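You operate a simulated robot arm through the tools that you are given. There is no shell and no other tool. Be economical: measure what you need, move in short steps, check, and stop when the job is done.

The job below is to be done with a simulated robot arm. You get a single attempt, and the scene is never put back.

## Task
Take the pale peg block and put it on the pale seat. Open the right drawer, take the rubber block on the top of the brown bench and put it away in the inside of the right drawer and shut the drawer again. Take the dark peg block and put it on the small white board. Take the big orange block on the top of the brown bench and put it away on the top of the paper-covered bench. Shut the white sliding lid. Take the black tray and put it on the oak panel. Do these in any order.

Only the result counts: the job must be done as asked and must still hold three seconds after the hand-in. Knocking over, shifting, dropping, spilling or breaking anything else fails it. Lids that push on must go on centred and level and be pressed home; caps that screw on are set level and turned clockwise until they are tight.

## Robot
A 7-joint arm with a vacuum gripper on a trunk, on a base that drives. Base frame: it is fixed to the floor where the robot stands at the start and does not move with it; the origin is under the middle of the robot, x ahead of it, y to its left, z up; the surface under the hand at the start is at about z = 800. Readings come in mm, rad, newtons and seconds.
Its first joint turns from -2.897 to 2.897 rad. Places, roughly: big orange block (30x8x8 cm) [900, -500, 800]; black tray (17x13x4 cm) [-2300, 2700, 900]; dark peg block (5x5x4 cm) [500, 0, 800]; inside of the right drawer [700, -2400, 700]; oak panel [-2500, 2500, 1000]; pale peg block (5x5x4 cm) [500, 100, 800]; pale seat (22x22x3 cm) [3300, 3600, 800]; right drawer [700, -2400, 700]; rubber block (4x6x4 cm) [800, -200, 800]; small white board (26x30x2 cm) [-800, 3400, 900]; top of the paper-covered bench [-2700, 3100, 900]; white sliding lid [700, -1100, 900]. Payload 1.06 kg.
Tool frame: the origin (TCP) lies in the middle of the cups' lips, and z points out of the cups. The gripper has 1 cup of 24 mm across, covering 24 by 24 mm (tool x, y); the bellows give 8 mm. With the vacuum on, a cup seals on a smooth face that it is pressed against (1 to 4 N); it does not hold porous or soft things. The pull reaches 23 N.
Orientation is that of the tool frame in the base frame, as [roll, pitch, yaw] about the fixed x, y, z axes, in that order (R = Rz(yaw) Ry(pitch) Rx(roll)). With the cups facing straight down, the tool's x points along the base's -x, its y along +y and its z along -z.

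## Interface
- The arm moves only by the tool step_arm. Its argument "moves" is a list that holds one entry, the list of rows, each a list of 7 numbers: the vacuum: 1 switches it on, 0 off, then the shift along the tool's x, y, z in units of 50 mm (1.0 is 50 mm), then the turn, a rotation vector about the tool's x, y, z in units of 4 degrees (1.0 is 4 degrees). In form: [[[valve, x, y, z, ax, ay, az], ...]]. A call has 1 to 8 rows; each row shifts and turns the commanded pose from where the row before left it, along the tool's axes as they then stand. A call with a number of a shift or a turn outside -1 to 1 is refused whole. A row lasts 0.2 s, in which the tool goes at most 50 mm and 0.15 rad; a call with a longer step from one row to the next is refused whole, and so is a gripper value outside its range. A pose out of reach is approached as far as the arm can. The call stops where the force on the tool passes 40 N (or 10 N more than at its start, if that is more) or the arm is blocked; 0.2 s more then pass. The pull builds up within a second once a cup has sealed. Time passes only in rows, and 0.2 s behind the last, so rows that do not move give it time. It gives the time, the measured TCP pose, the force on the tool (base axes) and the pull of the vacuum at its end, in the units of the frame above (readings bear some noise), with the torque about the TCP (base axes, N m) and any sound that the robot's microphone picked up.
- Cameras (640 x 400 px; columns grow to the right, rows downward): "scene" is now at [153.4, 156, 1465.4]; the picture's right is [-0.70, -0.71, 0.00], its down [-0.56, 0.55, -0.63] and it looks along [0.45, -0.44, -0.78] (base axes); focal length 275 px, centre (320, 200). "wrist" rides on the gripper at [78, 19, -96] in the tool frame; the picture's right is [-0.24, 0.97, 0.00], its down [-0.71, -0.17, -0.68] and it looks along [-0.67, -0.16, 0.73] (tool axes); focal length 243 px, centre (320, 200).
- camera(camera): a new picture of that camera. No time passes.
- steer(legs): drives the robot by 1 to 6 legs, each [ahead, left, turn to the left] in mm, mm and rad, along the robot's own axes; the way and the turn of a leg run together, so that a leg with both is an arc; at most 1500 mm and 3.142 rad a leg. The arm and the cameras ride along, it lands a little off, and it stops where it bumps. It gives what a move gives.
- aim_head(pan, tilt): turns the head with the scene camera to pan (to the left, within 2.094 rad either way) and tilt (down, from -0.506 to 1.204), counted from straight ahead of the robot. It gives what a move gives.
- measure_at(camera, pixels): for up to 12 pixels [column, row] of the newest picture of that camera ("zoom" is the newest enlarged one), the place [x, y, z] in the base frame of the surface seen there, good to about 2 mm. No time passes.
- close_up(camera, box): a new picture of the part [left, top, right, bottom] of that camera's present view, enlarged. No time passes.
- job_done(): hands the job in; it is judged then, once.

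Work in short steps. Measure before you move; look again where a grasp or a placing could have gone wrong, and mend it. You have 131 turns and 152 pictures in all, those below and enlarged ones among them. Switch the vacuum off and draw the arm clear of the work before you hand the job in, unless the task says otherwise; then end with one line.

The tools are called after "Call:" as a command line: name --argument value ..., lists and objects as JSON in quotes. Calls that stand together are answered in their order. step_arm: Moves the arm, as the interface text tells. Its arguments: {"type":"object","properties":{"moves":{"type":"array"}},"required":["moves"]} The other tools are called the same way: steer (legs) drives the base; aim_head (pan, tilt) turns the head that bears the scene camera; camera (camera) takes a picture; measure_at (camera, pixels) gives the place of the surface under pixels of a picture; close_up (camera, box) takes an enlarged picture of a part of a camera's view; job_done () hands the job in.

At the start:

```text
time_s: 0.0
eef_pos: [648.5, -283.9, 1019.7]
ee_rot: [3.141, 0.002, -3.14]
ft_force: [-0.1, -0.2, 0.2]
ft_torque: [-0.02, -0.05, 0.03]
pull: 0.1
robot x, y, heading: [0.7, 1.6, -0.004]
head pan, tilt: [-0.777, 0.892]
```

scene: 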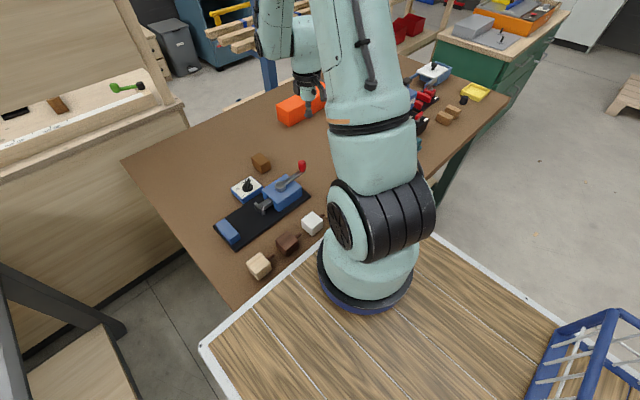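
wrist: 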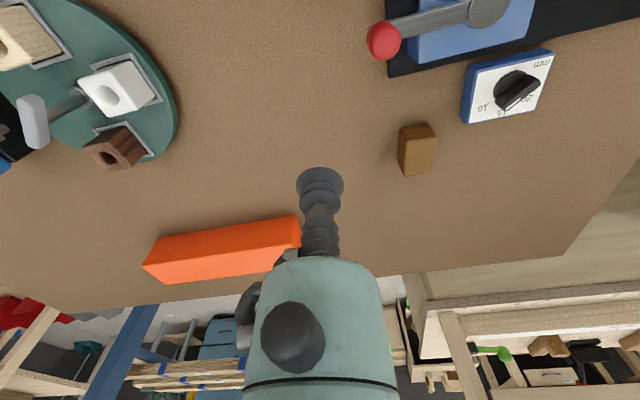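

The scene shows a tan block near (259,265), a dark one near (287,243) and a white one near (312,223). I measure these, the rubber block and the orange block.

Call:
measure_at --camera "scene" --pixels '[[257, 262], [287, 242], [312, 220], [259, 160], [290, 106], [262, 271], [300, 118], [190, 210]]'

Call:
close_up --camera "scene" --box '[200, 140, 360, 290]'

Call:
measure_at --camera "wrist" --pixels '[[414, 140], [417, 165], [210, 240], [225, 270], [115, 90], [120, 145], [25, 35]]'

```text
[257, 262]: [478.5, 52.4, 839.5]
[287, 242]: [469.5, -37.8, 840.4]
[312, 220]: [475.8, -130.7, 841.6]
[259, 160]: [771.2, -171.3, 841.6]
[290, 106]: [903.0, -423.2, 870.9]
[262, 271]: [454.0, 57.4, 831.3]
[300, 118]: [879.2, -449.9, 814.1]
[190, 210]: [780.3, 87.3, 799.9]
```

```text
2.67 times, centred on (280, 215) of scene
```

zoom: 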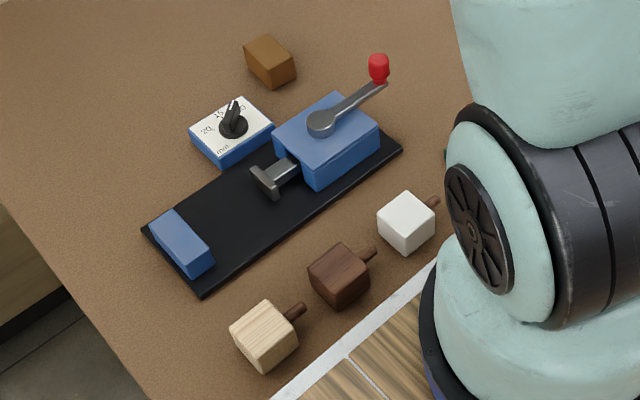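

```text
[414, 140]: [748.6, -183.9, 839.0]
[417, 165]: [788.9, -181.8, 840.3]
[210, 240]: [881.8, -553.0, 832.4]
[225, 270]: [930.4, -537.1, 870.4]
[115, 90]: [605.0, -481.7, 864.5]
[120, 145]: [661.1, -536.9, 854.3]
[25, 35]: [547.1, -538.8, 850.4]
```

The tan and dark pegged blocks are located. Now I look around to map the room.

Call:
aim_head --pan 2.09 --tilt 0.25

Call:
camera --camera "scene"

Call:
aim_head --pan 0.8 --tilt 0.25

Call:
camera --camera "scene"

Call:
aim_head --pan -1.2 --tilt 0.4

Call:
camera --camera "scene"

Call:
aim_head --pan -2.09 --tilt 0.4

Call:
camera --camera "scene"

```text
time_s: 2.5
eef_pos: [647.5, -284.3, 1020.1]
ee_rot: [3.141, 0.0, 3.141]
ft_force: [0.0, -0.1, -0.1]
ft_torque: [0.02, 0.0, -0.03]
pull: 0.0
robot x, y, heading: [1.2, 1.2, 0.001]
head pan, tilt: [2.089, 0.25]
```

```text
148 pictures are left
```

scene: 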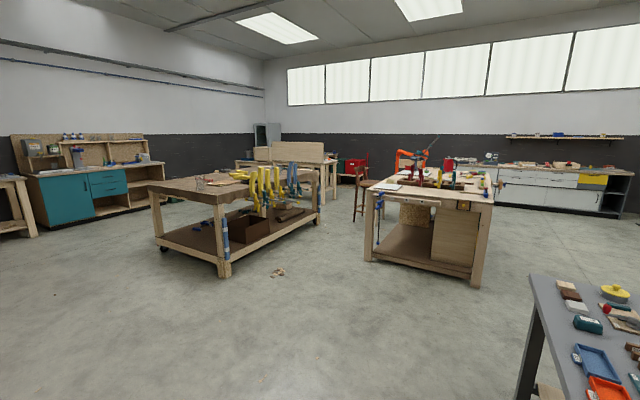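

```text
time_s: 4.0
eef_pos: [648.6, -284.4, 1019.5]
ee_rot: [3.141, 0.0, 3.141]
ft_force: [0.2, 0.3, 0.1]
ft_torque: [-0.02, -0.02, 0.0]
pull: 0.1
robot x, y, heading: [0.2, 1.5, 0.0]
head pan, tilt: [0.799, 0.25]
```

```text
147 pictures are left
```

scene: 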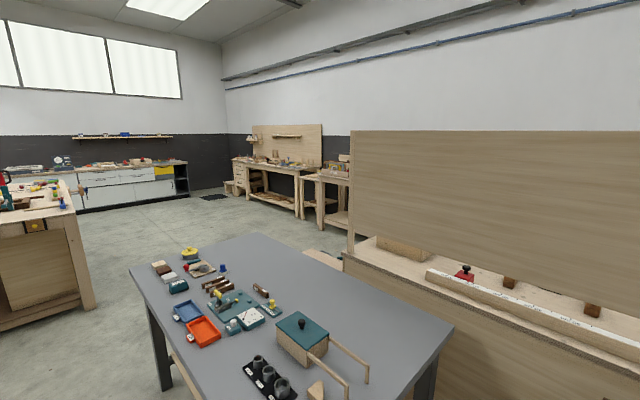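

```text
time_s: 5.9
eef_pos: [648.8, -282.9, 1018.7]
ee_rot: [-3.141, 0.0, 3.14]
ft_force: [-0.2, -0.1, 0.2]
ft_torque: [0.01, 0.02, -0.01]
pull: 0.1
robot x, y, heading: [-0.7, 1.7, -0.0]
head pan, tilt: [-1.201, 0.4]
```

```text
146 pictures are left
```

scene: 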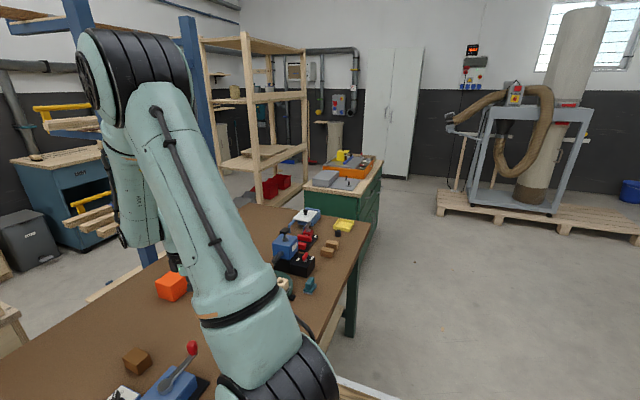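

```text
time_s: 7.1
eef_pos: [648.5, -283.9, 1019.5]
ee_rot: [3.141, 0.001, 3.14]
ft_force: [0.3, -1.0, -0.1]
ft_torque: [-0.01, 0.02, -0.01]
pull: 0.1
robot x, y, heading: [2.7, 3.5, -0.001]
head pan, tilt: [-2.089, 0.4]
```

```text
145 pictures are left
```

scene: 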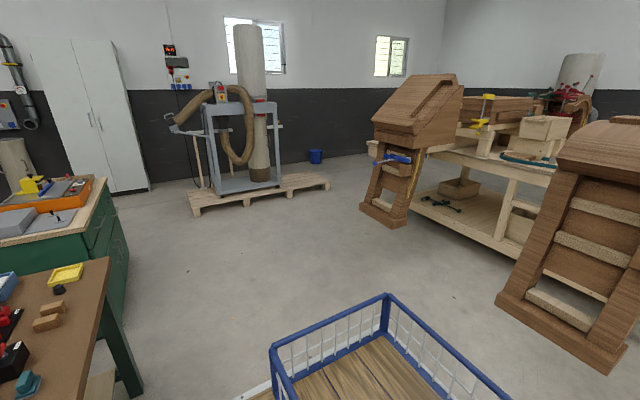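

I measure key points of the drawer cabinet while the head is here, then look back left.

Call:
measure_at --camera "scene" --pixels '[[100, 215], [125, 300], [110, 260], [105, 190], [395, 150], [455, 180], [545, 270], [195, 212], [330, 185], [280, 340]]'

Call:
close_up --camera "scene" --box '[0, 150, 200, 400]'

Call:
aim_head --pan 2.09 --tilt 0.25

Call:
close_up --camera "scene" --box '[130, 120, 350, 290]'

Call:
measure_at --camera "zoom" --pixels '[[100, 190], [250, 215], [540, 200], [250, 385], [390, 90], [480, 90], [430, 125], [550, 260], [60, 190]]'

Call:
close_up --camera "scene" --box '[340, 130, 520, 290]'

Call:
measure_at --camera "zoom" --pixels '[[180, 205], [100, 200], [300, 220], [460, 250], [500, 200], [470, 530], [130, 420], [260, 150]]'

```text
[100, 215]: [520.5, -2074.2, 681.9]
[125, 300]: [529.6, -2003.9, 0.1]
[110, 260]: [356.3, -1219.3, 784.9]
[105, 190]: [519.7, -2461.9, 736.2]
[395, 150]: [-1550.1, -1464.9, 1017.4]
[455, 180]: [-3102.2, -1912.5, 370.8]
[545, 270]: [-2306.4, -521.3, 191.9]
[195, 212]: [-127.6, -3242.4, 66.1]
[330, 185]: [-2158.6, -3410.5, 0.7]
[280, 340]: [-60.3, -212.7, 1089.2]
```

```text
1.60 times, centred on (100, 275) of scene
```

zoom: 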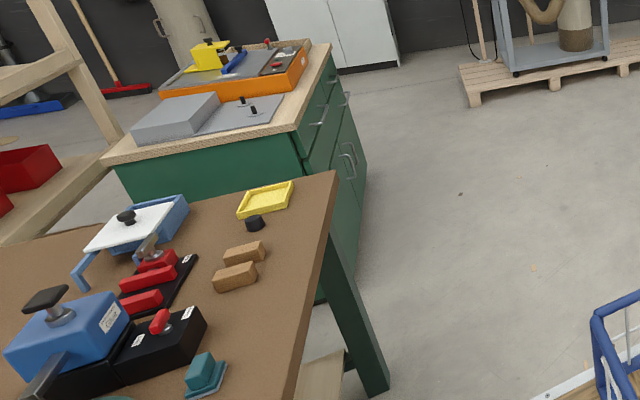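

```text
time_s: 10.5
eef_pos: [648.1, -283.8, 1018.7]
ee_rot: [-3.14, 0.0, -3.141]
ft_force: [-0.2, 0.5, -0.5]
ft_torque: [-0.01, 0.02, 0.01]
pull: 0.0
robot x, y, heading: [-3.0, -1.2, -0.001]
head pan, tilt: [2.089, 0.25]
```

```text
2.35 times, centred on (240, 205) of scene
```

zoom: 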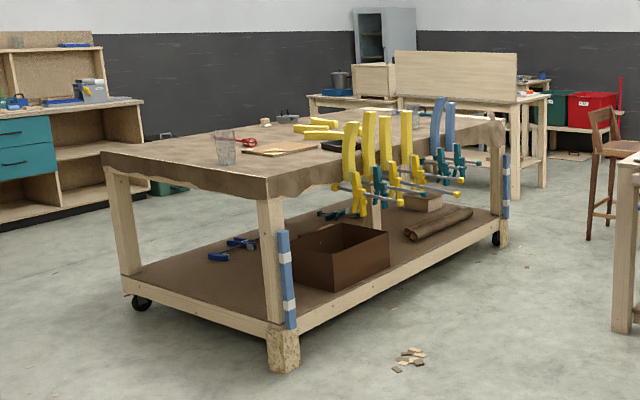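

```text
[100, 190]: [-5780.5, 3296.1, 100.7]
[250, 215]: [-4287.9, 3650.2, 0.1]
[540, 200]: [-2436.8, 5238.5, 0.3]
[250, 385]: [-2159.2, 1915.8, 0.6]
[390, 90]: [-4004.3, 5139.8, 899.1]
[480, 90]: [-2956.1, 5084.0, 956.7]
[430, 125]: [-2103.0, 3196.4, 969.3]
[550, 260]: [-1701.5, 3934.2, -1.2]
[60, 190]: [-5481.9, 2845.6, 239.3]
```

```text
2.50 times, centred on (430, 210) of scene
```

zoom: 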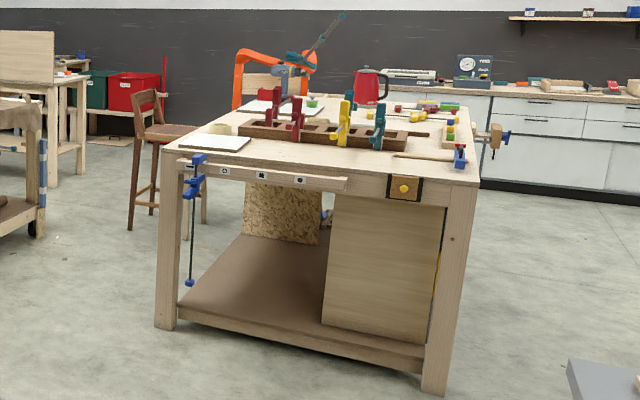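

```text
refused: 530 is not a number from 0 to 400
```

The paper-covered bench is the brown one with yellow clamps; the white board lies on the other bench. I check the white board's position and the robot's own deck and footprint.

Call:
measure_at --camera "zoom" --pixels '[[180, 145], [245, 140], [215, 148], [210, 137], [460, 180], [430, 385], [165, 325], [440, 150], [440, 95], [250, 100]]'

Call:
aim_head --pan -1.57 --tilt 1.1

Call:
camera --camera "scene"

Call:
measure_at --camera "scene" --pixels '[[320, 200], [320, 300], [250, 330], [400, 200], [500, 200], [500, 300], [420, 100], [250, 100]]'

```text
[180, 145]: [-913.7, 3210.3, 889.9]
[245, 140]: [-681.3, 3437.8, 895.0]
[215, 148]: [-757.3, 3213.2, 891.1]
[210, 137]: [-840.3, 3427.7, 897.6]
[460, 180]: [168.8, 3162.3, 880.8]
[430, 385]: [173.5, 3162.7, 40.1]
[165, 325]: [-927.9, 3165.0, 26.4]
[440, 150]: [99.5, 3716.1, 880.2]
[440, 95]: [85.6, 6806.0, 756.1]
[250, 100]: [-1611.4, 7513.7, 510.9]
```

```text
time_s: 13.5
eef_pos: [649.3, -283.0, 1020.2]
ee_rot: [3.141, -0.002, 3.141]
ft_force: [-0.1, -0.2, 0.4]
ft_torque: [-0.01, 0.0, 0.02]
pull: 0.0
robot x, y, heading: [1.1, -1.4, -0.001]
head pan, tilt: [-1.571, 1.1]
```

```text
141 pictures are left
```

scene: 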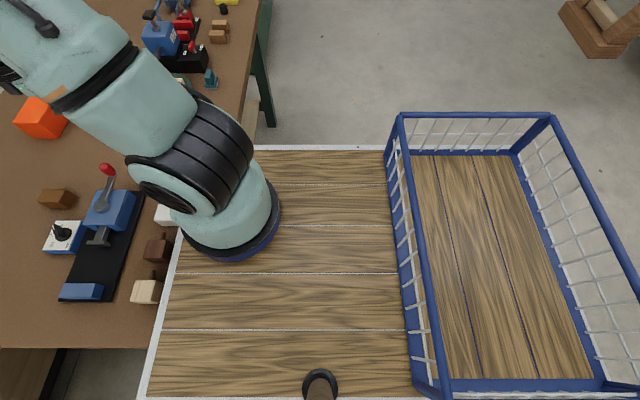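

```text
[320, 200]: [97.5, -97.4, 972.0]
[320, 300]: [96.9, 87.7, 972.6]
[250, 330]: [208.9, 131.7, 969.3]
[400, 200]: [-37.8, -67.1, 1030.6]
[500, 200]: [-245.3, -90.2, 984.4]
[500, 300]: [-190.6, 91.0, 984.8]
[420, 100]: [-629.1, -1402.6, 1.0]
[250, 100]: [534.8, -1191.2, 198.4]
```

The deck's top is at z≈972; I measure its edges to know the footprint.

Call:
measure_at --camera "scene" --pixels '[[160, 320], [145, 390], [320, 149], [275, 149], [320, 398], [550, 118], [610, 380], [170, 265], [255, 70], [125, 347]]'

Call:
close_up --camera "wrist" --box '[0, 0, 200, 200]'

```text
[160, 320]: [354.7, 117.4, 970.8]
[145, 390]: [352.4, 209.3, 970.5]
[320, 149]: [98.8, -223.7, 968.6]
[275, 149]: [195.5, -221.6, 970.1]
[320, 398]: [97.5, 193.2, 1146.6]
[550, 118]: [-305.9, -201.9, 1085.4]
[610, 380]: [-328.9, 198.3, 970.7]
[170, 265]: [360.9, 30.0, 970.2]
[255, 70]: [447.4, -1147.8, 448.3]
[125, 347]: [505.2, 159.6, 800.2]
```

```text
2.00 times, centred on (100, 100) of wrist
```

zoom: 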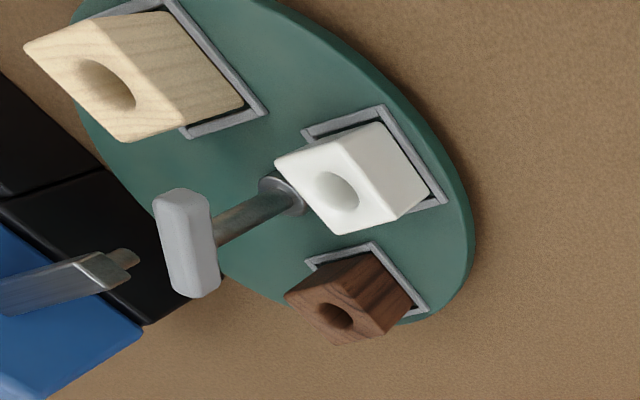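

The deck spans about x ±355, y ±225. I back off a little and drive right, toward the sliding lid, then look at it.

Call:
steer --legs '[[-150, 0, 0], [0, -1000, 0]]'

Call:
aim_head --pan -0.3 --tilt 0.7

Call:
camera --camera "scene"

Call:
camera --camera "wrist"

```text
time_s: 19.8
eef_pos: [493.3, -1304.6, 1019.0]
ee_rot: [-3.141, 0.0, 3.136]
ft_force: [-0.5, -0.2, 0.3]
ft_torque: [-0.03, 0.02, 0.01]
pull: 0.1
robot x, y, heading: [-153.1, -1018.2, -0.002]
head pan, tilt: [-1.571, 1.1]
```

```text
time_s: 21.2
eef_pos: [493.3, -1304.4, 1018.2]
ee_rot: [3.14, 0.002, 3.135]
ft_force: [0.4, -0.4, 0.7]
ft_torque: [-0.02, 0.0, 0.05]
pull: 0.0
robot x, y, heading: [-151.6, -1016.2, -0.006]
head pan, tilt: [-0.3, 0.7]
```

```text
139 pictures are left
```

scene: 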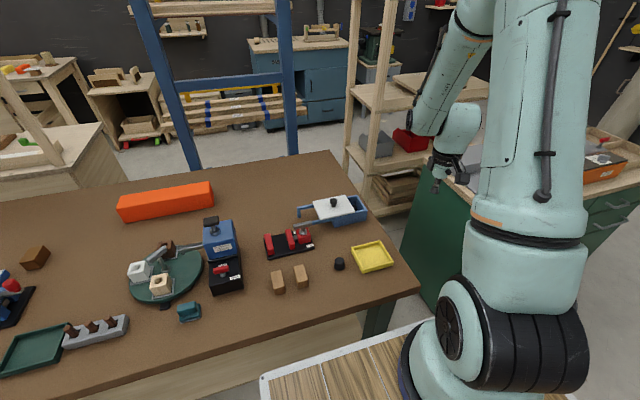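

```text
138 pictures are left
```

wrist: 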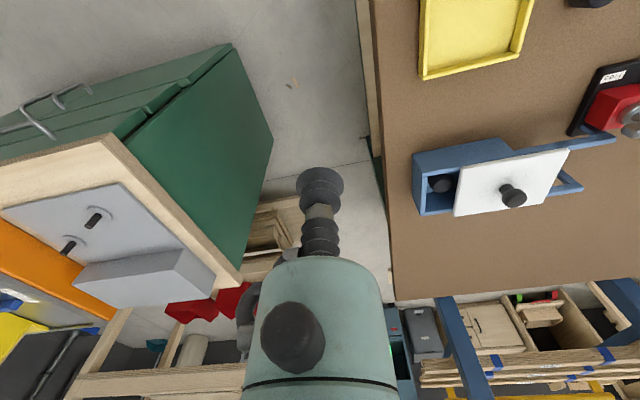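

The lid (wrist ~ (510,185)) is slid toward +y on its rails; the box opening shows at its −y end. I zoom and measure.

Call:
close_up --camera "wrist" --box '[400, 110, 620, 240]'

Call:
measure_at --camera "wrist" --pixels '[[514, 190], [510, 200], [463, 170], [555, 165], [470, 205], [560, 152], [417, 165], [425, 212], [505, 143], [600, 138], [575, 188], [512, 208]]'

Call:
close_up --camera "scene" --box '[280, 170, 400, 245]'

```text
2.91 times, centred on (510, 175) of wrist
```

zoom: 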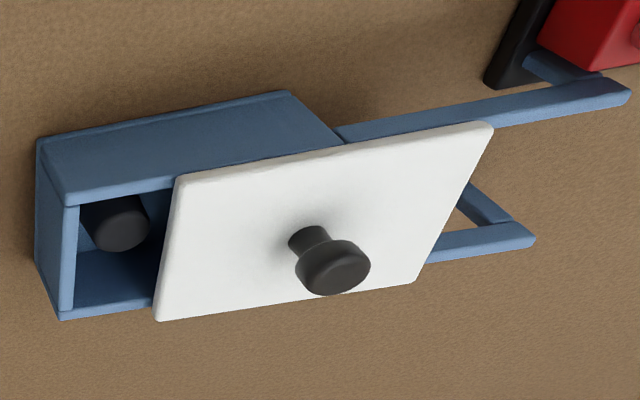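

```text
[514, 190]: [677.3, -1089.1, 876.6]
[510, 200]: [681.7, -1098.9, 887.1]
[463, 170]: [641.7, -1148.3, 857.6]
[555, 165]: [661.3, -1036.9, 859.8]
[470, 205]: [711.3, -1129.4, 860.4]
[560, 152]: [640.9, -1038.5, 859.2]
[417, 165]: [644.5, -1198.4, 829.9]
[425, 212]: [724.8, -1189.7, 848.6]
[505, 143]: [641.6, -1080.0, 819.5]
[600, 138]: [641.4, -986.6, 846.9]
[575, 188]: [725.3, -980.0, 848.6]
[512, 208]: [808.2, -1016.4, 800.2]
```

```text
5.33 times, centred on (340, 208) of scene
```

zoom: 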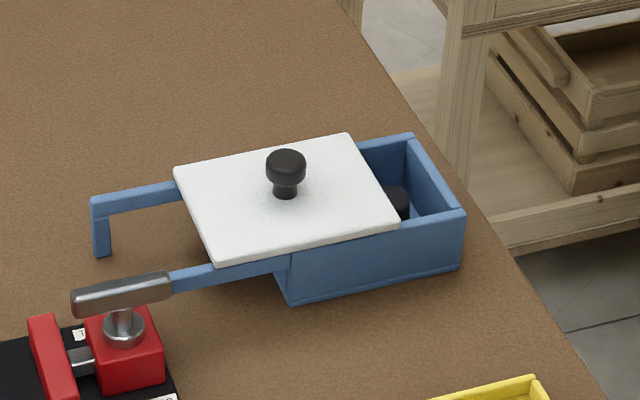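

Lid top z≈859 spans y −1148…−1034, x 633…730, knob at [682,−1090]; the box runs to y≈−1205. I move above a free part of the lid at [682,−1053].

Call:
step_arm --moves '[[[0, -0.54, 0.717, 0, 0, 0, 0], [0, -0.54, 0.717, 0, 0, 0, 0], [0, -0.54, 0.717, 0, 0, 0, 0], [0, -0.54, 0.717, 0, 0, 0, 0], [0, -0.54, 0.717, 0, 0, 0, 0], [0, -0.54, 0.717, 0, 0, 0, 0], [0, -0.54, 0.717, 0, 0, 0, 0], [0, 0, 0, 1, 0, 0, 0]]]'

Call:
camera --camera "wrist"

Call:
close_up --camera "scene" --box '[240, 130, 440, 255]'

```text
time_s: 23.0
eef_pos: [683.5, -1054.4, 970.0]
ee_rot: [-3.141, 0.001, 3.137]
ft_force: [-0.2, 0.3, 0.2]
ft_torque: [-0.03, -0.04, -0.01]
pull: 0.0
robot x, y, heading: [-152.3, -1017.2, -0.003]
head pan, tilt: [-0.3, 0.7]
```

```text
135 pictures are left
```

wrist: 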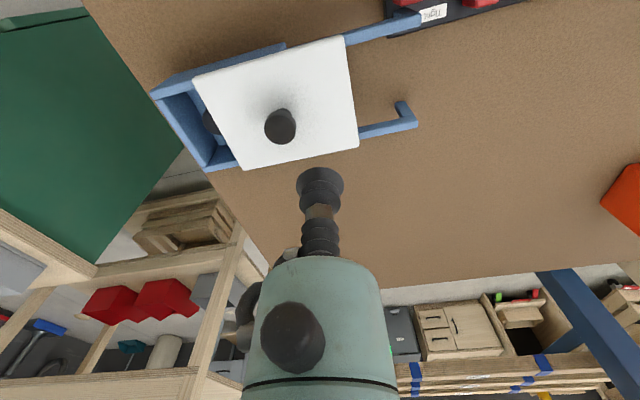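

```text
3.20 times, centred on (340, 192) of scene
```

zoom: 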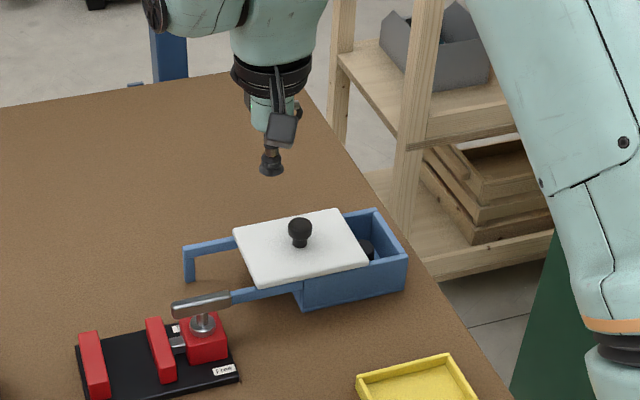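

The arm stands above the lid. I re-measure the lid corners and the rim from this view for accurate alignment.

Call:
measure_at --camera "wrist" --pixels '[[200, 82], [337, 42], [352, 138], [246, 163], [281, 122], [157, 94], [206, 165], [232, 163], [281, 48], [408, 110], [400, 20], [320, 120]]'

```text
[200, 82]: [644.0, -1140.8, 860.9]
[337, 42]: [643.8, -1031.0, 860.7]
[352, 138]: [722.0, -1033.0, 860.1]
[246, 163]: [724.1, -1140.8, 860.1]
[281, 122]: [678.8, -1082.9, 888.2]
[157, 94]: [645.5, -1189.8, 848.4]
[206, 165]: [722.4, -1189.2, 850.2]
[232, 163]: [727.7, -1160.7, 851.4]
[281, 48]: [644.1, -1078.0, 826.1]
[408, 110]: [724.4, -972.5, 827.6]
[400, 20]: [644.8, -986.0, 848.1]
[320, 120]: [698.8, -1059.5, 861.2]
```

Lid centre y≈−1086, box centre y≈−1135, so the lid needs about −50 mm. I lower onto the lid with vacuum on.

Call:
step_arm --moves '[[[0, 0, 0, 1, 0, 0, 0], [0, 0, 0, 0.9, 0, 0, 0], [1, 0, 0, 0.2, 0, 0, 0], [1, 0, 0, 0.16, 0, 0, 0], [1, 0, 0, 0, 0, 0, 0], [1, 0, 0, 0, 0, 0, 0], [1, 0, 0, 0, 0, 0, 0]]]'

```text
time_s: 24.6
eef_pos: [682.9, -1054.5, 856.1]
ee_rot: [-3.142, 0.0, 3.138]
ft_force: [-1.0, 1.1, 6.3]
ft_torque: [0.0, -0.02, -0.01]
pull: 22.2
robot x, y, heading: [-152.6, -1017.4, -0.003]
head pan, tilt: [-0.3, 0.7]
```

Sealed with 22 N pull. I ease the press and slide the lid −y in small steps.

Call:
step_arm --moves '[[[1, 0, 0, -0.06, 0, 0, 0], [1, 0, -0.25, 0, 0, 0, 0], [1, 0, -0.25, 0, 0, 0, 0], [1, 0, -0.25, 0, 0, 0, 0], [1, 0, -0.15, 0, 0, 0, 0], [1, 0, 0, 0, 0, 0, 0]]]'

Call:
camera --camera "wrist"

Call:
close_up --camera "scene" --box '[280, 170, 400, 245]'

```text
time_s: 26.0
eef_pos: [685.5, -1099.3, 861.5]
ee_rot: [-3.141, 0.003, 3.134]
ft_force: [0.0, -0.7, -5.7]
ft_torque: [0.04, -0.01, -0.02]
pull: 23.0
robot x, y, heading: [-151.9, -1014.1, -0.002]
head pan, tilt: [-0.3, 0.7]
```

```text
133 pictures are left
```

wrist: 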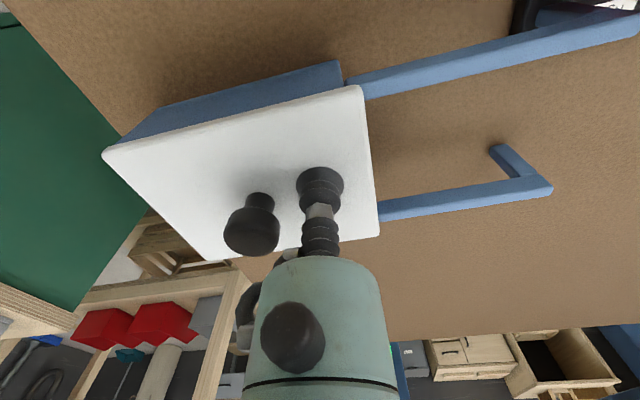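

```text
5.33 times, centred on (340, 208) of scene
```

zoom: 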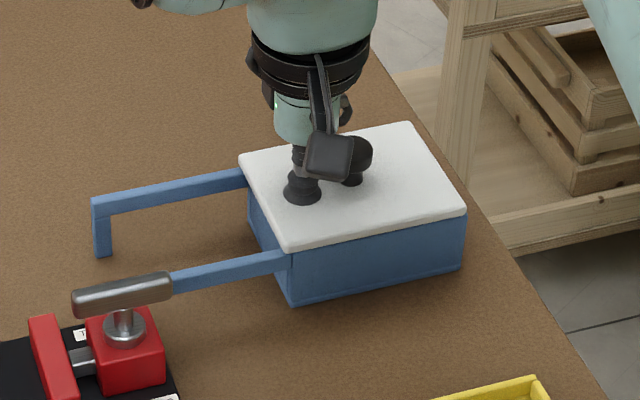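

The lid nearly covers the box. I check how its edges match the box's edges.

Call:
measure_at --camera "wrist" --pixels '[[112, 155], [358, 92], [374, 230], [228, 256], [338, 66], [125, 140], [344, 84], [160, 110]]'

Call:
measure_at --camera "zoom" --pixels '[[462, 210], [462, 225], [285, 246], [288, 262], [405, 128], [245, 162], [458, 262], [295, 300]]'

```text
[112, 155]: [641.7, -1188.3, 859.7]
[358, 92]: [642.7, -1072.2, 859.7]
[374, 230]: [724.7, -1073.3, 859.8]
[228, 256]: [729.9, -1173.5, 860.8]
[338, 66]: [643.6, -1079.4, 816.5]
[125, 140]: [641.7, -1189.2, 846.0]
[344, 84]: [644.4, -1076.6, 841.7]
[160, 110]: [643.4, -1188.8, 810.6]
```

```text
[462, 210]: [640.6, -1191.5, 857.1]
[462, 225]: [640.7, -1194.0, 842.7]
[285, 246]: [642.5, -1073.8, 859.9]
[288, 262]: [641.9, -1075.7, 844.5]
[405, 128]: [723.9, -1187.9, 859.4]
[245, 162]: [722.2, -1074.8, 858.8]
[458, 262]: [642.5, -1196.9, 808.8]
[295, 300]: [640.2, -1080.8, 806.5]
```

The lid's edges lag the box's by about 4–5 mm, so I push on about 6 mm, then release and lift.

Call:
step_arm --moves '[[[1, 0, 0, 0.05, 0, 0, 0], [1, 0, -0.12, 0, 0, 0, 0], [1, 0, 0, 0, 0, 0, 0], [1, 0, 0, 0, 0, 0, 0]]]'

Call:
close_up --camera "scene" --box '[280, 170, 400, 245]'

Call:
measure_at --camera "zoom" --pixels '[[462, 210], [462, 225], [285, 246], [288, 262], [405, 128], [245, 162], [458, 262], [295, 300]]'

```text
time_s: 27.0
eef_pos: [684.4, -1102.5, 857.4]
ee_rot: [3.141, 0.001, 3.137]
ft_force: [-4.9, 3.7, 10.7]
ft_torque: [-0.03, -0.03, -0.03]
pull: 22.6
robot x, y, heading: [-155.1, -1017.9, -0.009]
head pan, tilt: [-0.3, 0.7]
```

```text
5.33 times, centred on (340, 208) of scene
```

zoom: 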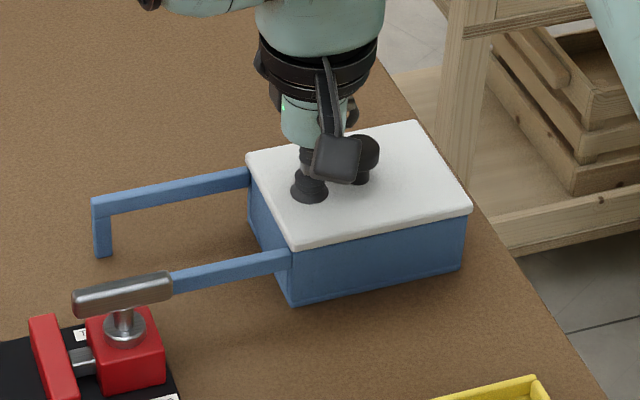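

```text
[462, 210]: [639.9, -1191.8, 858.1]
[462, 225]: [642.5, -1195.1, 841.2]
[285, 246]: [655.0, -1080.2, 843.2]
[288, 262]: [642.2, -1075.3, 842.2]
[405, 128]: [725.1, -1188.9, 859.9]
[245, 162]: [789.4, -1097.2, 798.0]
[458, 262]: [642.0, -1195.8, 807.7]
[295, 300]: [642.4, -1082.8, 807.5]
```

It seems near its end stop (y force 3.7 N). I push 5 mm more to feel for the stop.

Call:
step_arm --moves '[[[1, 0, 0, -0.04, 0, 0, 0], [1, 0, -0.06, 0, 0, 0, 0], [1, 0, -0.04, 0, 0, 0, 0], [1, 0, 0, 0, 0, 0, 0]]]'

Call:
close_up --camera "scene" --box '[280, 170, 400, 245]'

```text
time_s: 28.0
eef_pos: [683.9, -1109.8, 858.7]
ee_rot: [-3.14, 0.002, 3.137]
ft_force: [-0.2, 12.5, 5.1]
ft_torque: [-0.12, -0.01, 0.02]
pull: 22.9
robot x, y, heading: [-154.5, -1016.8, -0.007]
head pan, tilt: [-0.3, 0.7]
```

```text
5.33 times, centred on (340, 208) of scene
```

zoom: 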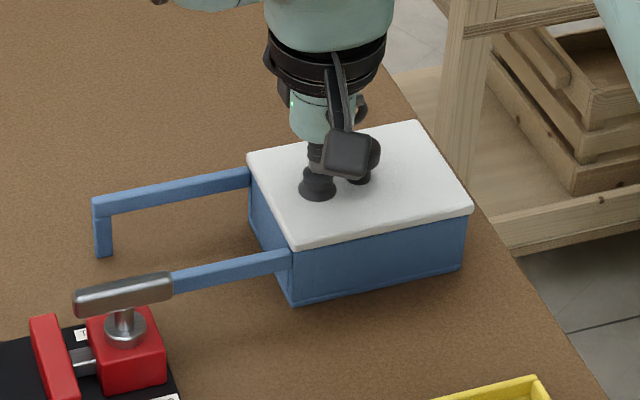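

Force rose to 12.5 N with the lid not moving: it is shut against its stop. I release and lift straight up.

Call:
step_arm --moves '[[[0, 0, 0.1, 0, 0, 0, 0], [0, 0, 0, 0, 0, 0, 0], [0, 0, 0, 0, 0, 0, 0], [0, 0, 0, -0.2, 0, 0, 0], [0, 0, 0, -1, 0, 0, 0], [0, 0, 0, -1, 0, 0, 0], [0, 0, 0, -1, 0, 0, 0], [0, 0, 0, -1, 0, 0, 0]]]'

Call:
camera --camera "scene"

```text
time_s: 29.8
eef_pos: [682.9, -1105.2, 1070.2]
ee_rot: [3.141, -0.001, 3.137]
ft_force: [0.2, 0.6, -0.7]
ft_torque: [0.01, 0.02, -0.01]
pull: 0.0
robot x, y, heading: [-151.5, -1017.4, -0.007]
head pan, tilt: [-0.3, 0.7]
```

```text
129 pictures are left
```

scene: 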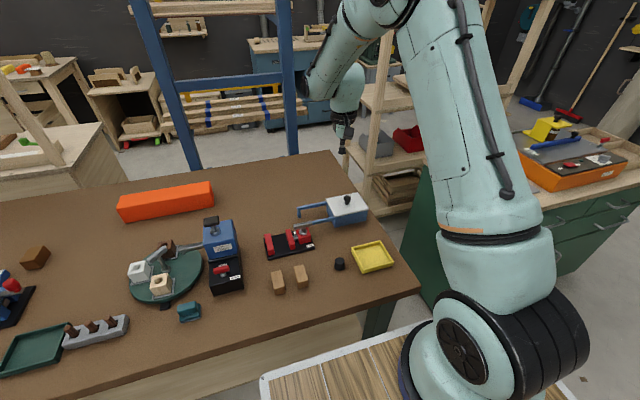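

The lid is closed. Now I back off and drive right to face the green drawer cabinet.

Call:
steer --legs '[[-300, 0, 0], [0, -1330, 0]]'

Call:
aim_head --pan 0.0 --tilt 0.6

Call:
camera --camera "scene"

Call:
camera --camera "wrist"

```text
time_s: 38.2
eef_pos: [395.3, -2443.3, 1069.8]
ee_rot: [-3.142, 0.002, -3.132]
ft_force: [0.5, 0.2, 0.1]
ft_torque: [-0.03, 0.02, -0.02]
pull: 0.1
robot x, y, heading: [-440.8, -2367.0, 0.014]
head pan, tilt: [-0.3, 0.7]
```

```text
time_s: 39.0
eef_pos: [395.6, -2443.5, 1068.8]
ee_rot: [-3.141, 0.001, -3.13]
ft_force: [-0.1, 0.4, 0.7]
ft_torque: [0.01, -0.01, 0.02]
pull: 0.0
robot x, y, heading: [-439.6, -2368.9, 0.009]
head pan, tilt: [0.0, 0.6]
```

```text
128 pictures are left
```

scene: 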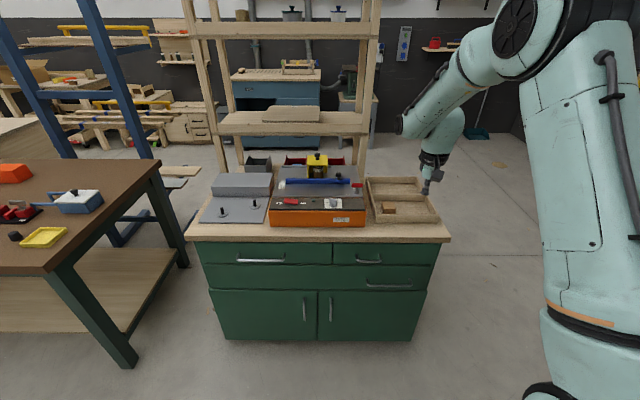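

```text
127 pictures are left
```

wrist: 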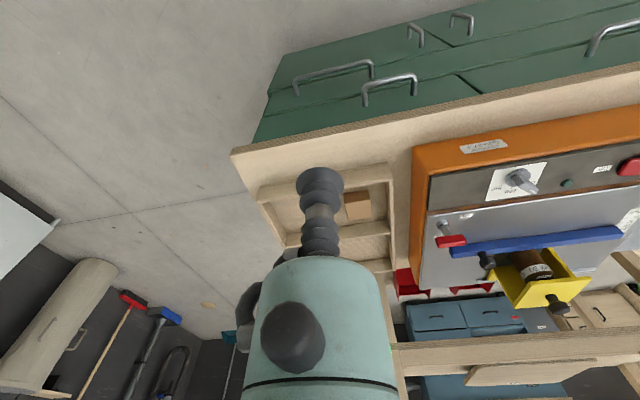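

I zoom on the drawer fronts to tell which is the right drawer and measure them.

Call:
close_up --camera "scene" --box '[190, 225, 450, 350]'

Call:
measure_at --camera "zoom" --pixels '[[30, 75], [180, 80], [335, 55], [360, 80], [445, 89], [590, 70], [550, 80], [340, 130], [485, 151], [590, 125], [100, 130], [420, 60]]'

```text
2.46 times, centred on (320, 288) of scene
```

zoom: 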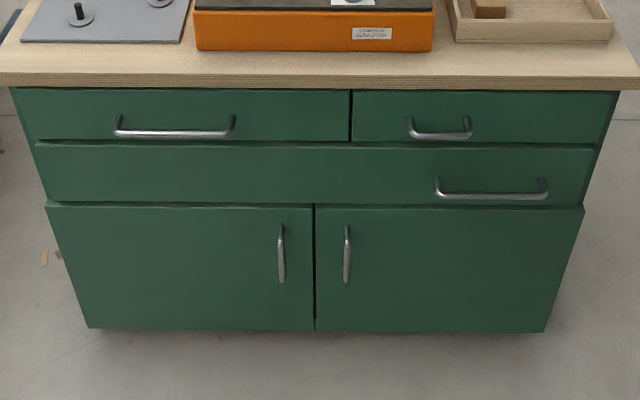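

```text
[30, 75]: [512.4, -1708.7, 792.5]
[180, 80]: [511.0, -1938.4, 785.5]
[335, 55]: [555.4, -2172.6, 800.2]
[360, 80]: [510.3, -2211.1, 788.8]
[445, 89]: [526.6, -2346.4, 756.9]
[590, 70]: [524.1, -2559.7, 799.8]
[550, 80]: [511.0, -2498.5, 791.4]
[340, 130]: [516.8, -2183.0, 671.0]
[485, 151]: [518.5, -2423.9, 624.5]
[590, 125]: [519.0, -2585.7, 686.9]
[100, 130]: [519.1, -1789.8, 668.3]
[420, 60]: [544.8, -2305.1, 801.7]
```

The right drawer is the top-right front. I measure it in more detail.

Call:
measure_at --camera "zoom" --pixels '[[440, 135], [411, 120], [468, 120], [540, 95], [540, 115], [540, 138], [540, 146], [357, 100], [357, 135], [600, 110], [440, 108], [500, 120]]'

```text
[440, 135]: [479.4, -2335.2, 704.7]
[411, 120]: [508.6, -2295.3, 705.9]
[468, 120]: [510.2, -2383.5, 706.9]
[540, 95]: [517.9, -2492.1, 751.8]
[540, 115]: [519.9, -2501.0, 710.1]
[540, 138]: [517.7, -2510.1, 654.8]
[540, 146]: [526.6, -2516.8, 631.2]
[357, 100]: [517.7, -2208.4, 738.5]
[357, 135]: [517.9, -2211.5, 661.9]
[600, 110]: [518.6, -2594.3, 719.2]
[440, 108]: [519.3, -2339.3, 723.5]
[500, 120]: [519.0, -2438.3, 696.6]
```

The right drawer front spans y −2205…−2600, z 648…762 at x=518, with a handle at y −2293…−2383. I back the robot off 200 mm and turn the tool toward horizontal (facing +x).

Call:
steer --legs '[[-200, 0, 0]]'

Call:
step_arm --moves '[[[0, 0, 0, 0, 0, -1, 0], [0, 0, 0, 0, 0, -1, 0], [0, 0, 0, 0, 0, -1, 0], [0, 0, 0, 0, 0, -1, 0], [0, 0, 0, 0, 0, -1, 0], [0, 0, 0, 0, 0, -1, 0], [0, 0, 0, 0, 0, -1, 0], [0, 0, 0, 0, 0, -1, 0]]]'

Call:
step_arm --moves '[[[0, 0, 0, 0, 0, -1, 0], [0, 0, 0, 0, 0, -1, 0], [0, 0, 0, 0, 0, -1, 0], [0, 0, 0, 0, 0, -1, 0], [0, 0, 0, 0, 0, -1, 0], [0, 0, 0, 0, 0, -1, 0], [0, 0, 0, 0, 0, -1, 0], [0, 0, 0, 0, 0, -1, 0]]]'

Call:
step_arm --moves '[[[0, 0, 0, 0, 0, -1, 0], [0, 0, 0, 0, 0, -1, 0], [0, 0, 0, 0, 0, -1, 0], [0, 0, 0, 0, 0, -1, 0], [0, 0, 0, 0, 0, -1, 0], [0, 0, 0, 0, 0, -1, 0], [0, 0, 0, 0, 0, -0.5, 0]]]'

```text
time_s: 40.6
eef_pos: [194.1, -2444.0, 1069.2]
ee_rot: [-3.141, 0.001, -3.129]
ft_force: [0.5, -1.0, 0.2]
ft_torque: [0.01, -0.02, -0.01]
pull: 0.2
robot x, y, heading: [-643.0, -2367.9, 0.011]
head pan, tilt: [0.0, 0.6]
```

```text
time_s: 42.4
eef_pos: [194.9, -2443.4, 1068.8]
ee_rot: [-3.142, 0.56, -3.131]
ft_force: [-0.1, -0.2, -0.1]
ft_torque: [-0.02, -0.02, -0.01]
pull: 0.1
robot x, y, heading: [-640.9, -2369.4, 0.014]
head pan, tilt: [0.0, 0.6]
```

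```text
time_s: 44.2
eef_pos: [193.9, -2443.1, 1069.2]
ee_rot: [3.14, 1.118, -3.129]
ft_force: [-0.4, 0.5, -1.0]
ft_torque: [-0.01, 0.03, 0.0]
pull: 0.1
robot x, y, heading: [-642.1, -2367.9, 0.014]
head pan, tilt: [0.0, 0.6]
```

```text
time_s: 45.8
eef_pos: [194.6, -2443.4, 1068.1]
ee_rot: [0.349, 1.569, 0.363]
ft_force: [0.0, -0.4, -0.7]
ft_torque: [0.0, -0.02, 0.02]
pull: 0.1
robot x, y, heading: [-644.7, -2365.2, 0.013]
head pan, tilt: [0.0, 0.6]
```

Tool is horizontal, facing +x with tool x down. I lower it to z≈705 in front of the drawer.

Call:
step_arm --moves '[[[0, 0.907, 0.08, 0.38, 0, 0, 0], [0, 0.907, 0.08, 0.38, 0, 0, 0], [0, 0.907, 0.08, 0.38, 0, 0, 0], [0, 0.907, 0.08, 0.38, 0, 0, 0], [0, 0.907, 0.08, 0.38, 0, 0, 0], [0, 0.907, 0.08, 0.38, 0, 0, 0], [0, 0.907, 0.08, 0.38, 0, 0, 0], [0, 0.907, 0.08, 0.38, 0, 0, 0]]]'

Call:
camera --camera "scene"

```text
time_s: 47.6
eef_pos: [346.8, -2409.2, 706.9]
ee_rot: [-0.773, 1.569, -0.76]
ft_force: [0.7, -0.8, 0.1]
ft_torque: [0.02, -0.01, -0.02]
pull: 0.1
robot x, y, heading: [-642.8, -2370.4, 0.011]
head pan, tilt: [0.0, 0.6]
```

```text
125 pictures are left
```

scene: 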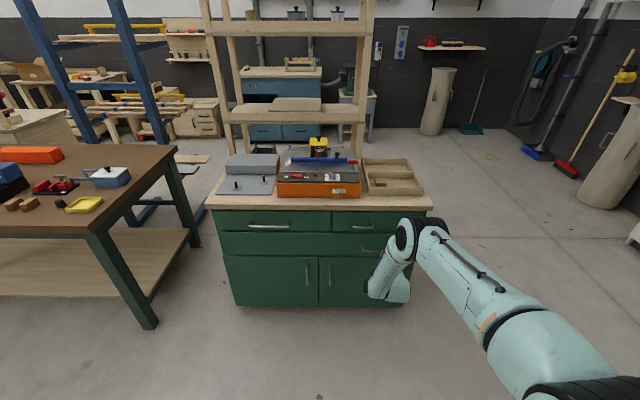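

I advance to the drawer front and press the cup on with vacuum.

Call:
step_arm --moves '[[[0, 0, 0, 1, 0, 0, 0], [0, 0, 0, 1, 0, 0, 0], [0, 0, 0, 0.9, 0, 0, 0], [1, 0, 0, 0.3, 0, 0, 0], [1, 0, 0, 0.26, 0, 0, 0], [1, 0, 0, 0, 0, 0, 0], [1, 0, 0, 0, 0, 0, 0], [1, 0, 0, 0, 0, 0, 0]]]'

```text
time_s: 49.4
eef_pos: [475.6, -2435.1, 727.5]
ee_rot: [-2.489, 1.57, -2.478]
ft_force: [0.3, 0.6, 0.0]
ft_torque: [-0.02, 0.01, -0.02]
pull: 0.0
out of reach, approached as far as the arm can: row 3, 4, 5
robot x, y, heading: [-644.4, -2370.6, 0.013]
head pan, tilt: [0.0, 0.6]
```

Out of reach by about 45 mm. I retract 100 mm and then drive the base closer.

Call:
step_arm --moves '[[[0, 0, 0, -1, 0, 0, 0], [0, 0, 0, -1, 0, 0, 0], [0, 0, 0, 0, 0, 0, 0]]]'

Call:
steer --legs '[[60, 0, 0]]'

```text
time_s: 50.2
eef_pos: [477.1, -2434.7, 728.4]
ee_rot: [-2.521, 1.57, -2.51]
ft_force: [0.3, 0.6, -0.5]
ft_torque: [0.0, 0.0, 0.0]
pull: 0.0
out of reach, approached as far as the arm can: row 1, 2
robot x, y, heading: [-643.9, -2368.6, 0.015]
head pan, tilt: [0.0, 0.6]
```

```text
time_s: 51.2
eef_pos: [528.6, -2434.8, 726.5]
ee_rot: [-0.19, 1.569, -0.182]
ft_force: [-21.6, 1.3, 7.9]
ft_torque: [-0.09, 0.22, -0.03]
pull: 0.2
robot x, y, heading: [-588.4, -2369.0, 0.018]
head pan, tilt: [0.0, 0.6]
stopped in leg 1: the force on the tool passed its limit at 83 N (the readings are from after the stop); the commanded pose is now the measured one
```

The cup is now pressed on the drawer front at [528,−2435,727]. I ease back slightly and switch on the vacuum here.

Call:
step_arm --moves '[[[1, 0, 0, -0.1, 0, 0, 0], [1, 0, 0, 0, 0, 0, 0], [1, 0, 0, 0, 0, 0, 0], [1, 0, 0, 0, 0, 0, 0]]]'

Call:
camera --camera "scene"

```text
time_s: 52.2
eef_pos: [525.4, -2433.2, 726.2]
ee_rot: [1.121, 1.57, 1.131]
ft_force: [-1.3, 11.1, -2.1]
ft_torque: [0.0, -0.04, -0.12]
pull: 23.2
robot x, y, heading: [-587.7, -2368.3, 0.015]
head pan, tilt: [0.0, 0.6]
```

```text
124 pictures are left
```

scene: 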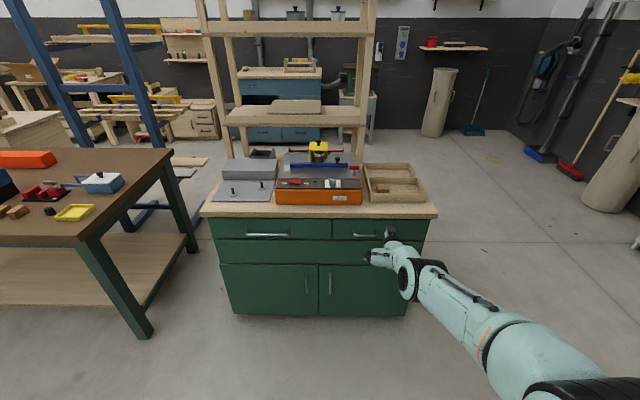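

Sealed at 23 N. I pull the drawer slowly with the arm.

Call:
step_arm --moves '[[[1, 0, 0, -0.2, 0, 0, 0], [1, 0, 0, -0.3, 0, 0, 0], [1, 0, 0, -0.4, 0, 0, 0], [1, 0, 0, -0.4, 0, 0, 0], [1, 0, 0, -0.4, 0, 0, 0], [1, 0, 0, -0.4, 0, 0, 0], [1, 0, 0, -0.4, 0, 0, 0]]]'

Call:
camera --camera "scene"

```text
time_s: 53.8
eef_pos: [398.9, -2436.9, 726.4]
ee_rot: [-0.446, 1.569, -0.435]
ft_force: [1.5, -5.1, 5.8]
ft_torque: [-0.08, 0.08, 0.0]
pull: 23.3
robot x, y, heading: [-584.1, -2369.3, 0.013]
head pan, tilt: [0.0, 0.6]
```

```text
123 pictures are left
```

scene: 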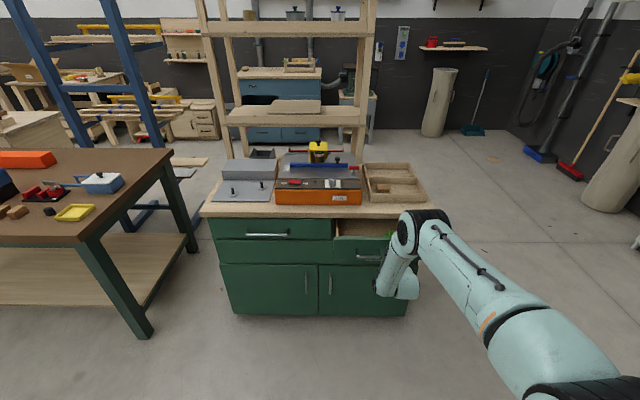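

The drawer is open by about 125 mm. I pull on by about 130 mm.

Call:
step_arm --moves '[[[1, 0, 0, -0.4, 0, 0, 0], [1, 0, 0, -0.4, 0, 0, 0], [1, 0, 0, -0.4, 0, 0, 0], [1, 0, 0, -0.4, 0, 0, 0], [1, 0, 0, -0.4, 0, 0, 0], [1, 0, 0, -0.4, 0, 0, 0], [1, 0, 0, -0.3, 0, 0, 0]]]'

Call:
camera --camera "scene"

```text
time_s: 55.4
eef_pos: [264.3, -2438.1, 725.9]
ee_rot: [2.766, 1.571, 2.778]
ft_force: [-0.1, -0.2, 0.5]
ft_torque: [0.02, 0.03, -0.03]
pull: 0.1
robot x, y, heading: [-586.2, -2367.7, 0.01]
head pan, tilt: [0.0, 0.6]
```

```text
122 pictures are left
```

scene: 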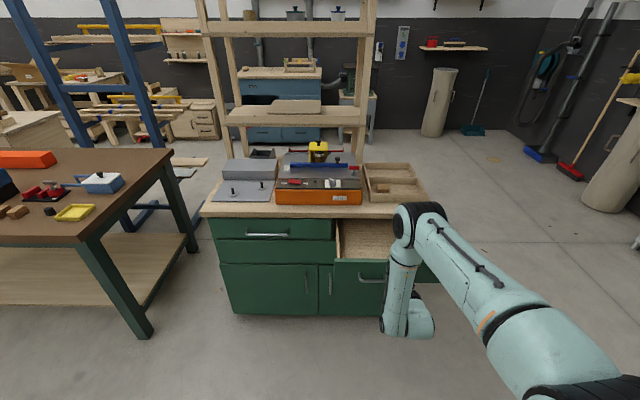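

The drawer reached its stop and the cup let go. I measure the open drawer.

Call:
measure_at --camera "scene" --pixels '[[340, 262], [350, 240], [370, 245], [365, 278], [338, 235], [380, 259], [390, 230], [375, 225]]'

Call:
close_up --camera "scene" --box '[300, 190, 460, 290]'

Call:
step_arm --moves '[[[0, 0, 0, -0.6, 0, 0, 0], [0, -1, 0, 0, 0, 0, 0], [0, -1, 0, 0, 0, 0, 0], [0, -1, 0, 0, 0, 0, 0], [0, -1, 0, 0, 0, 0, 0], [0, -1, 0, 0, 0, 0, 0], [0, -1, 0, 0, 0, 0, 0], [0, -1, 0, 0, 0, 0, 0]]]'

Call:
step_arm --moves '[[[0, 0, 0, 0, 0, 1, 0], [0, 0, 0, 0, 0, 1, 0], [0, 0, 0, 0, 0, 1, 0], [0, 0, 0, 0, 0, 1, 0], [0, 0, 0, 0, 0, 1, 0], [0, 0, 0, 0, 0, 1, 0], [0, 0, 0, 0, 0, 1, 0], [0, 0, 0, 0, 0, 1, 0]]]'

Call:
step_arm --moves '[[[0, 0, 0, 0, 0, 1, 0], [0, 0, 0, 0, 0, 1, 0], [0, 0, 0, 0, 0, 1, 0], [0, 0, 0, 0, 0, 1, 0], [0, 0, 0, 0, 0, 1, 0], [0, 0, 0, 0, 0, 1, 0], [0, 0, 0, 0, 0, 1, 0], [0, 0, 0, 0, 0, 1, 0]]]'

Call:
step_arm --moves '[[[0, 0, 0, 0, 0, 1, 0], [0, 0, 0, 0, 0, 1, 0], [0, 0, 0, 0, 0, 1, 0], [0, 0, 0, 0, 0, 1, 0], [0, 0, 0, 0, 0, 1, 0], [0, 0, 0, 0, 0, 1, 0], [0, 0, 0, 0, 0, 0.5, 0]]]'

Call:
camera --camera "scene"

```text
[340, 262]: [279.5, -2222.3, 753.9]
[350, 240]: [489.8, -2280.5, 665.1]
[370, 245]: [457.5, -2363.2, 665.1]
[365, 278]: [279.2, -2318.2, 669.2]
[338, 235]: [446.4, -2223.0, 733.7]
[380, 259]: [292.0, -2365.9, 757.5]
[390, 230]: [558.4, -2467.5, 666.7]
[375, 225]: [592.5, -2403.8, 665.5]
```

```text
4.00 times, centred on (380, 240) of scene
```

zoom: 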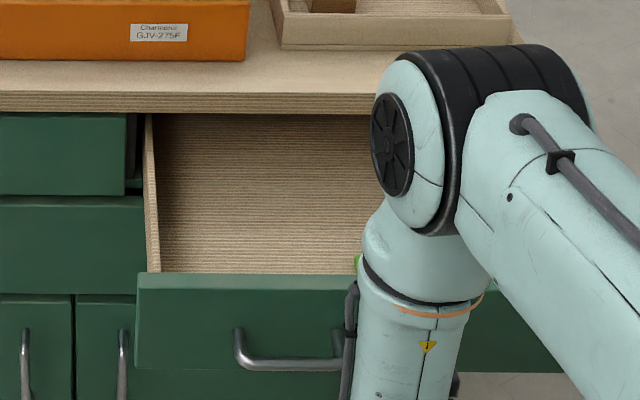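

```text
time_s: 57.2
eef_pos: [234.7, -2436.8, 1077.9]
ee_rot: [-0.494, 1.57, -0.484]
ft_force: [0.6, 0.4, -0.1]
ft_torque: [-0.02, -0.01, 0.0]
pull: 0.0
robot x, y, heading: [-585.7, -2368.0, 0.014]
head pan, tilt: [0.0, 0.6]
```

```text
time_s: 59.0
eef_pos: [233.9, -2436.8, 1076.0]
ee_rot: [-3.14, 1.01, -3.131]
ft_force: [0.1, -0.2, -0.3]
ft_torque: [0.01, 0.03, 0.0]
pull: 0.1
robot x, y, heading: [-592.0, -2365.6, 0.01]
head pan, tilt: [0.0, 0.6]
```

```text
time_s: 60.8
eef_pos: [234.8, -2439.1, 1076.5]
ee_rot: [3.14, 0.454, -3.131]
ft_force: [0.6, -0.4, -0.7]
ft_torque: [0.0, 0.01, -0.03]
pull: 0.0
robot x, y, heading: [-588.4, -2370.0, 0.014]
head pan, tilt: [0.0, 0.6]
```

```text
time_s: 62.4
eef_pos: [234.9, -2438.9, 1075.1]
ee_rot: [-3.141, -0.001, -3.132]
ft_force: [0.4, 0.5, 0.0]
ft_torque: [-0.02, -0.02, 0.0]
pull: 0.1
robot x, y, heading: [-589.3, -2367.0, 0.01]
head pan, tilt: [0.0, 0.6]
```

```text
120 pictures are left
```

scene: 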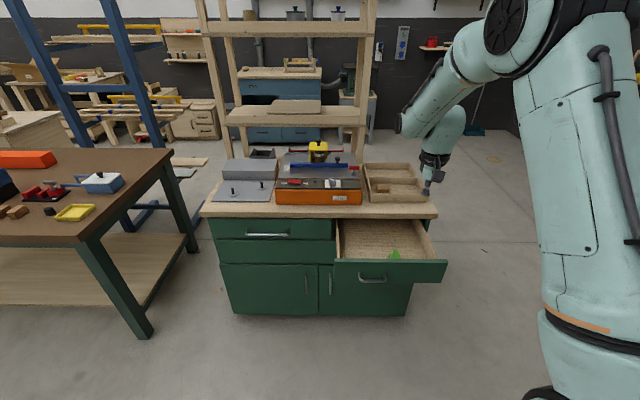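

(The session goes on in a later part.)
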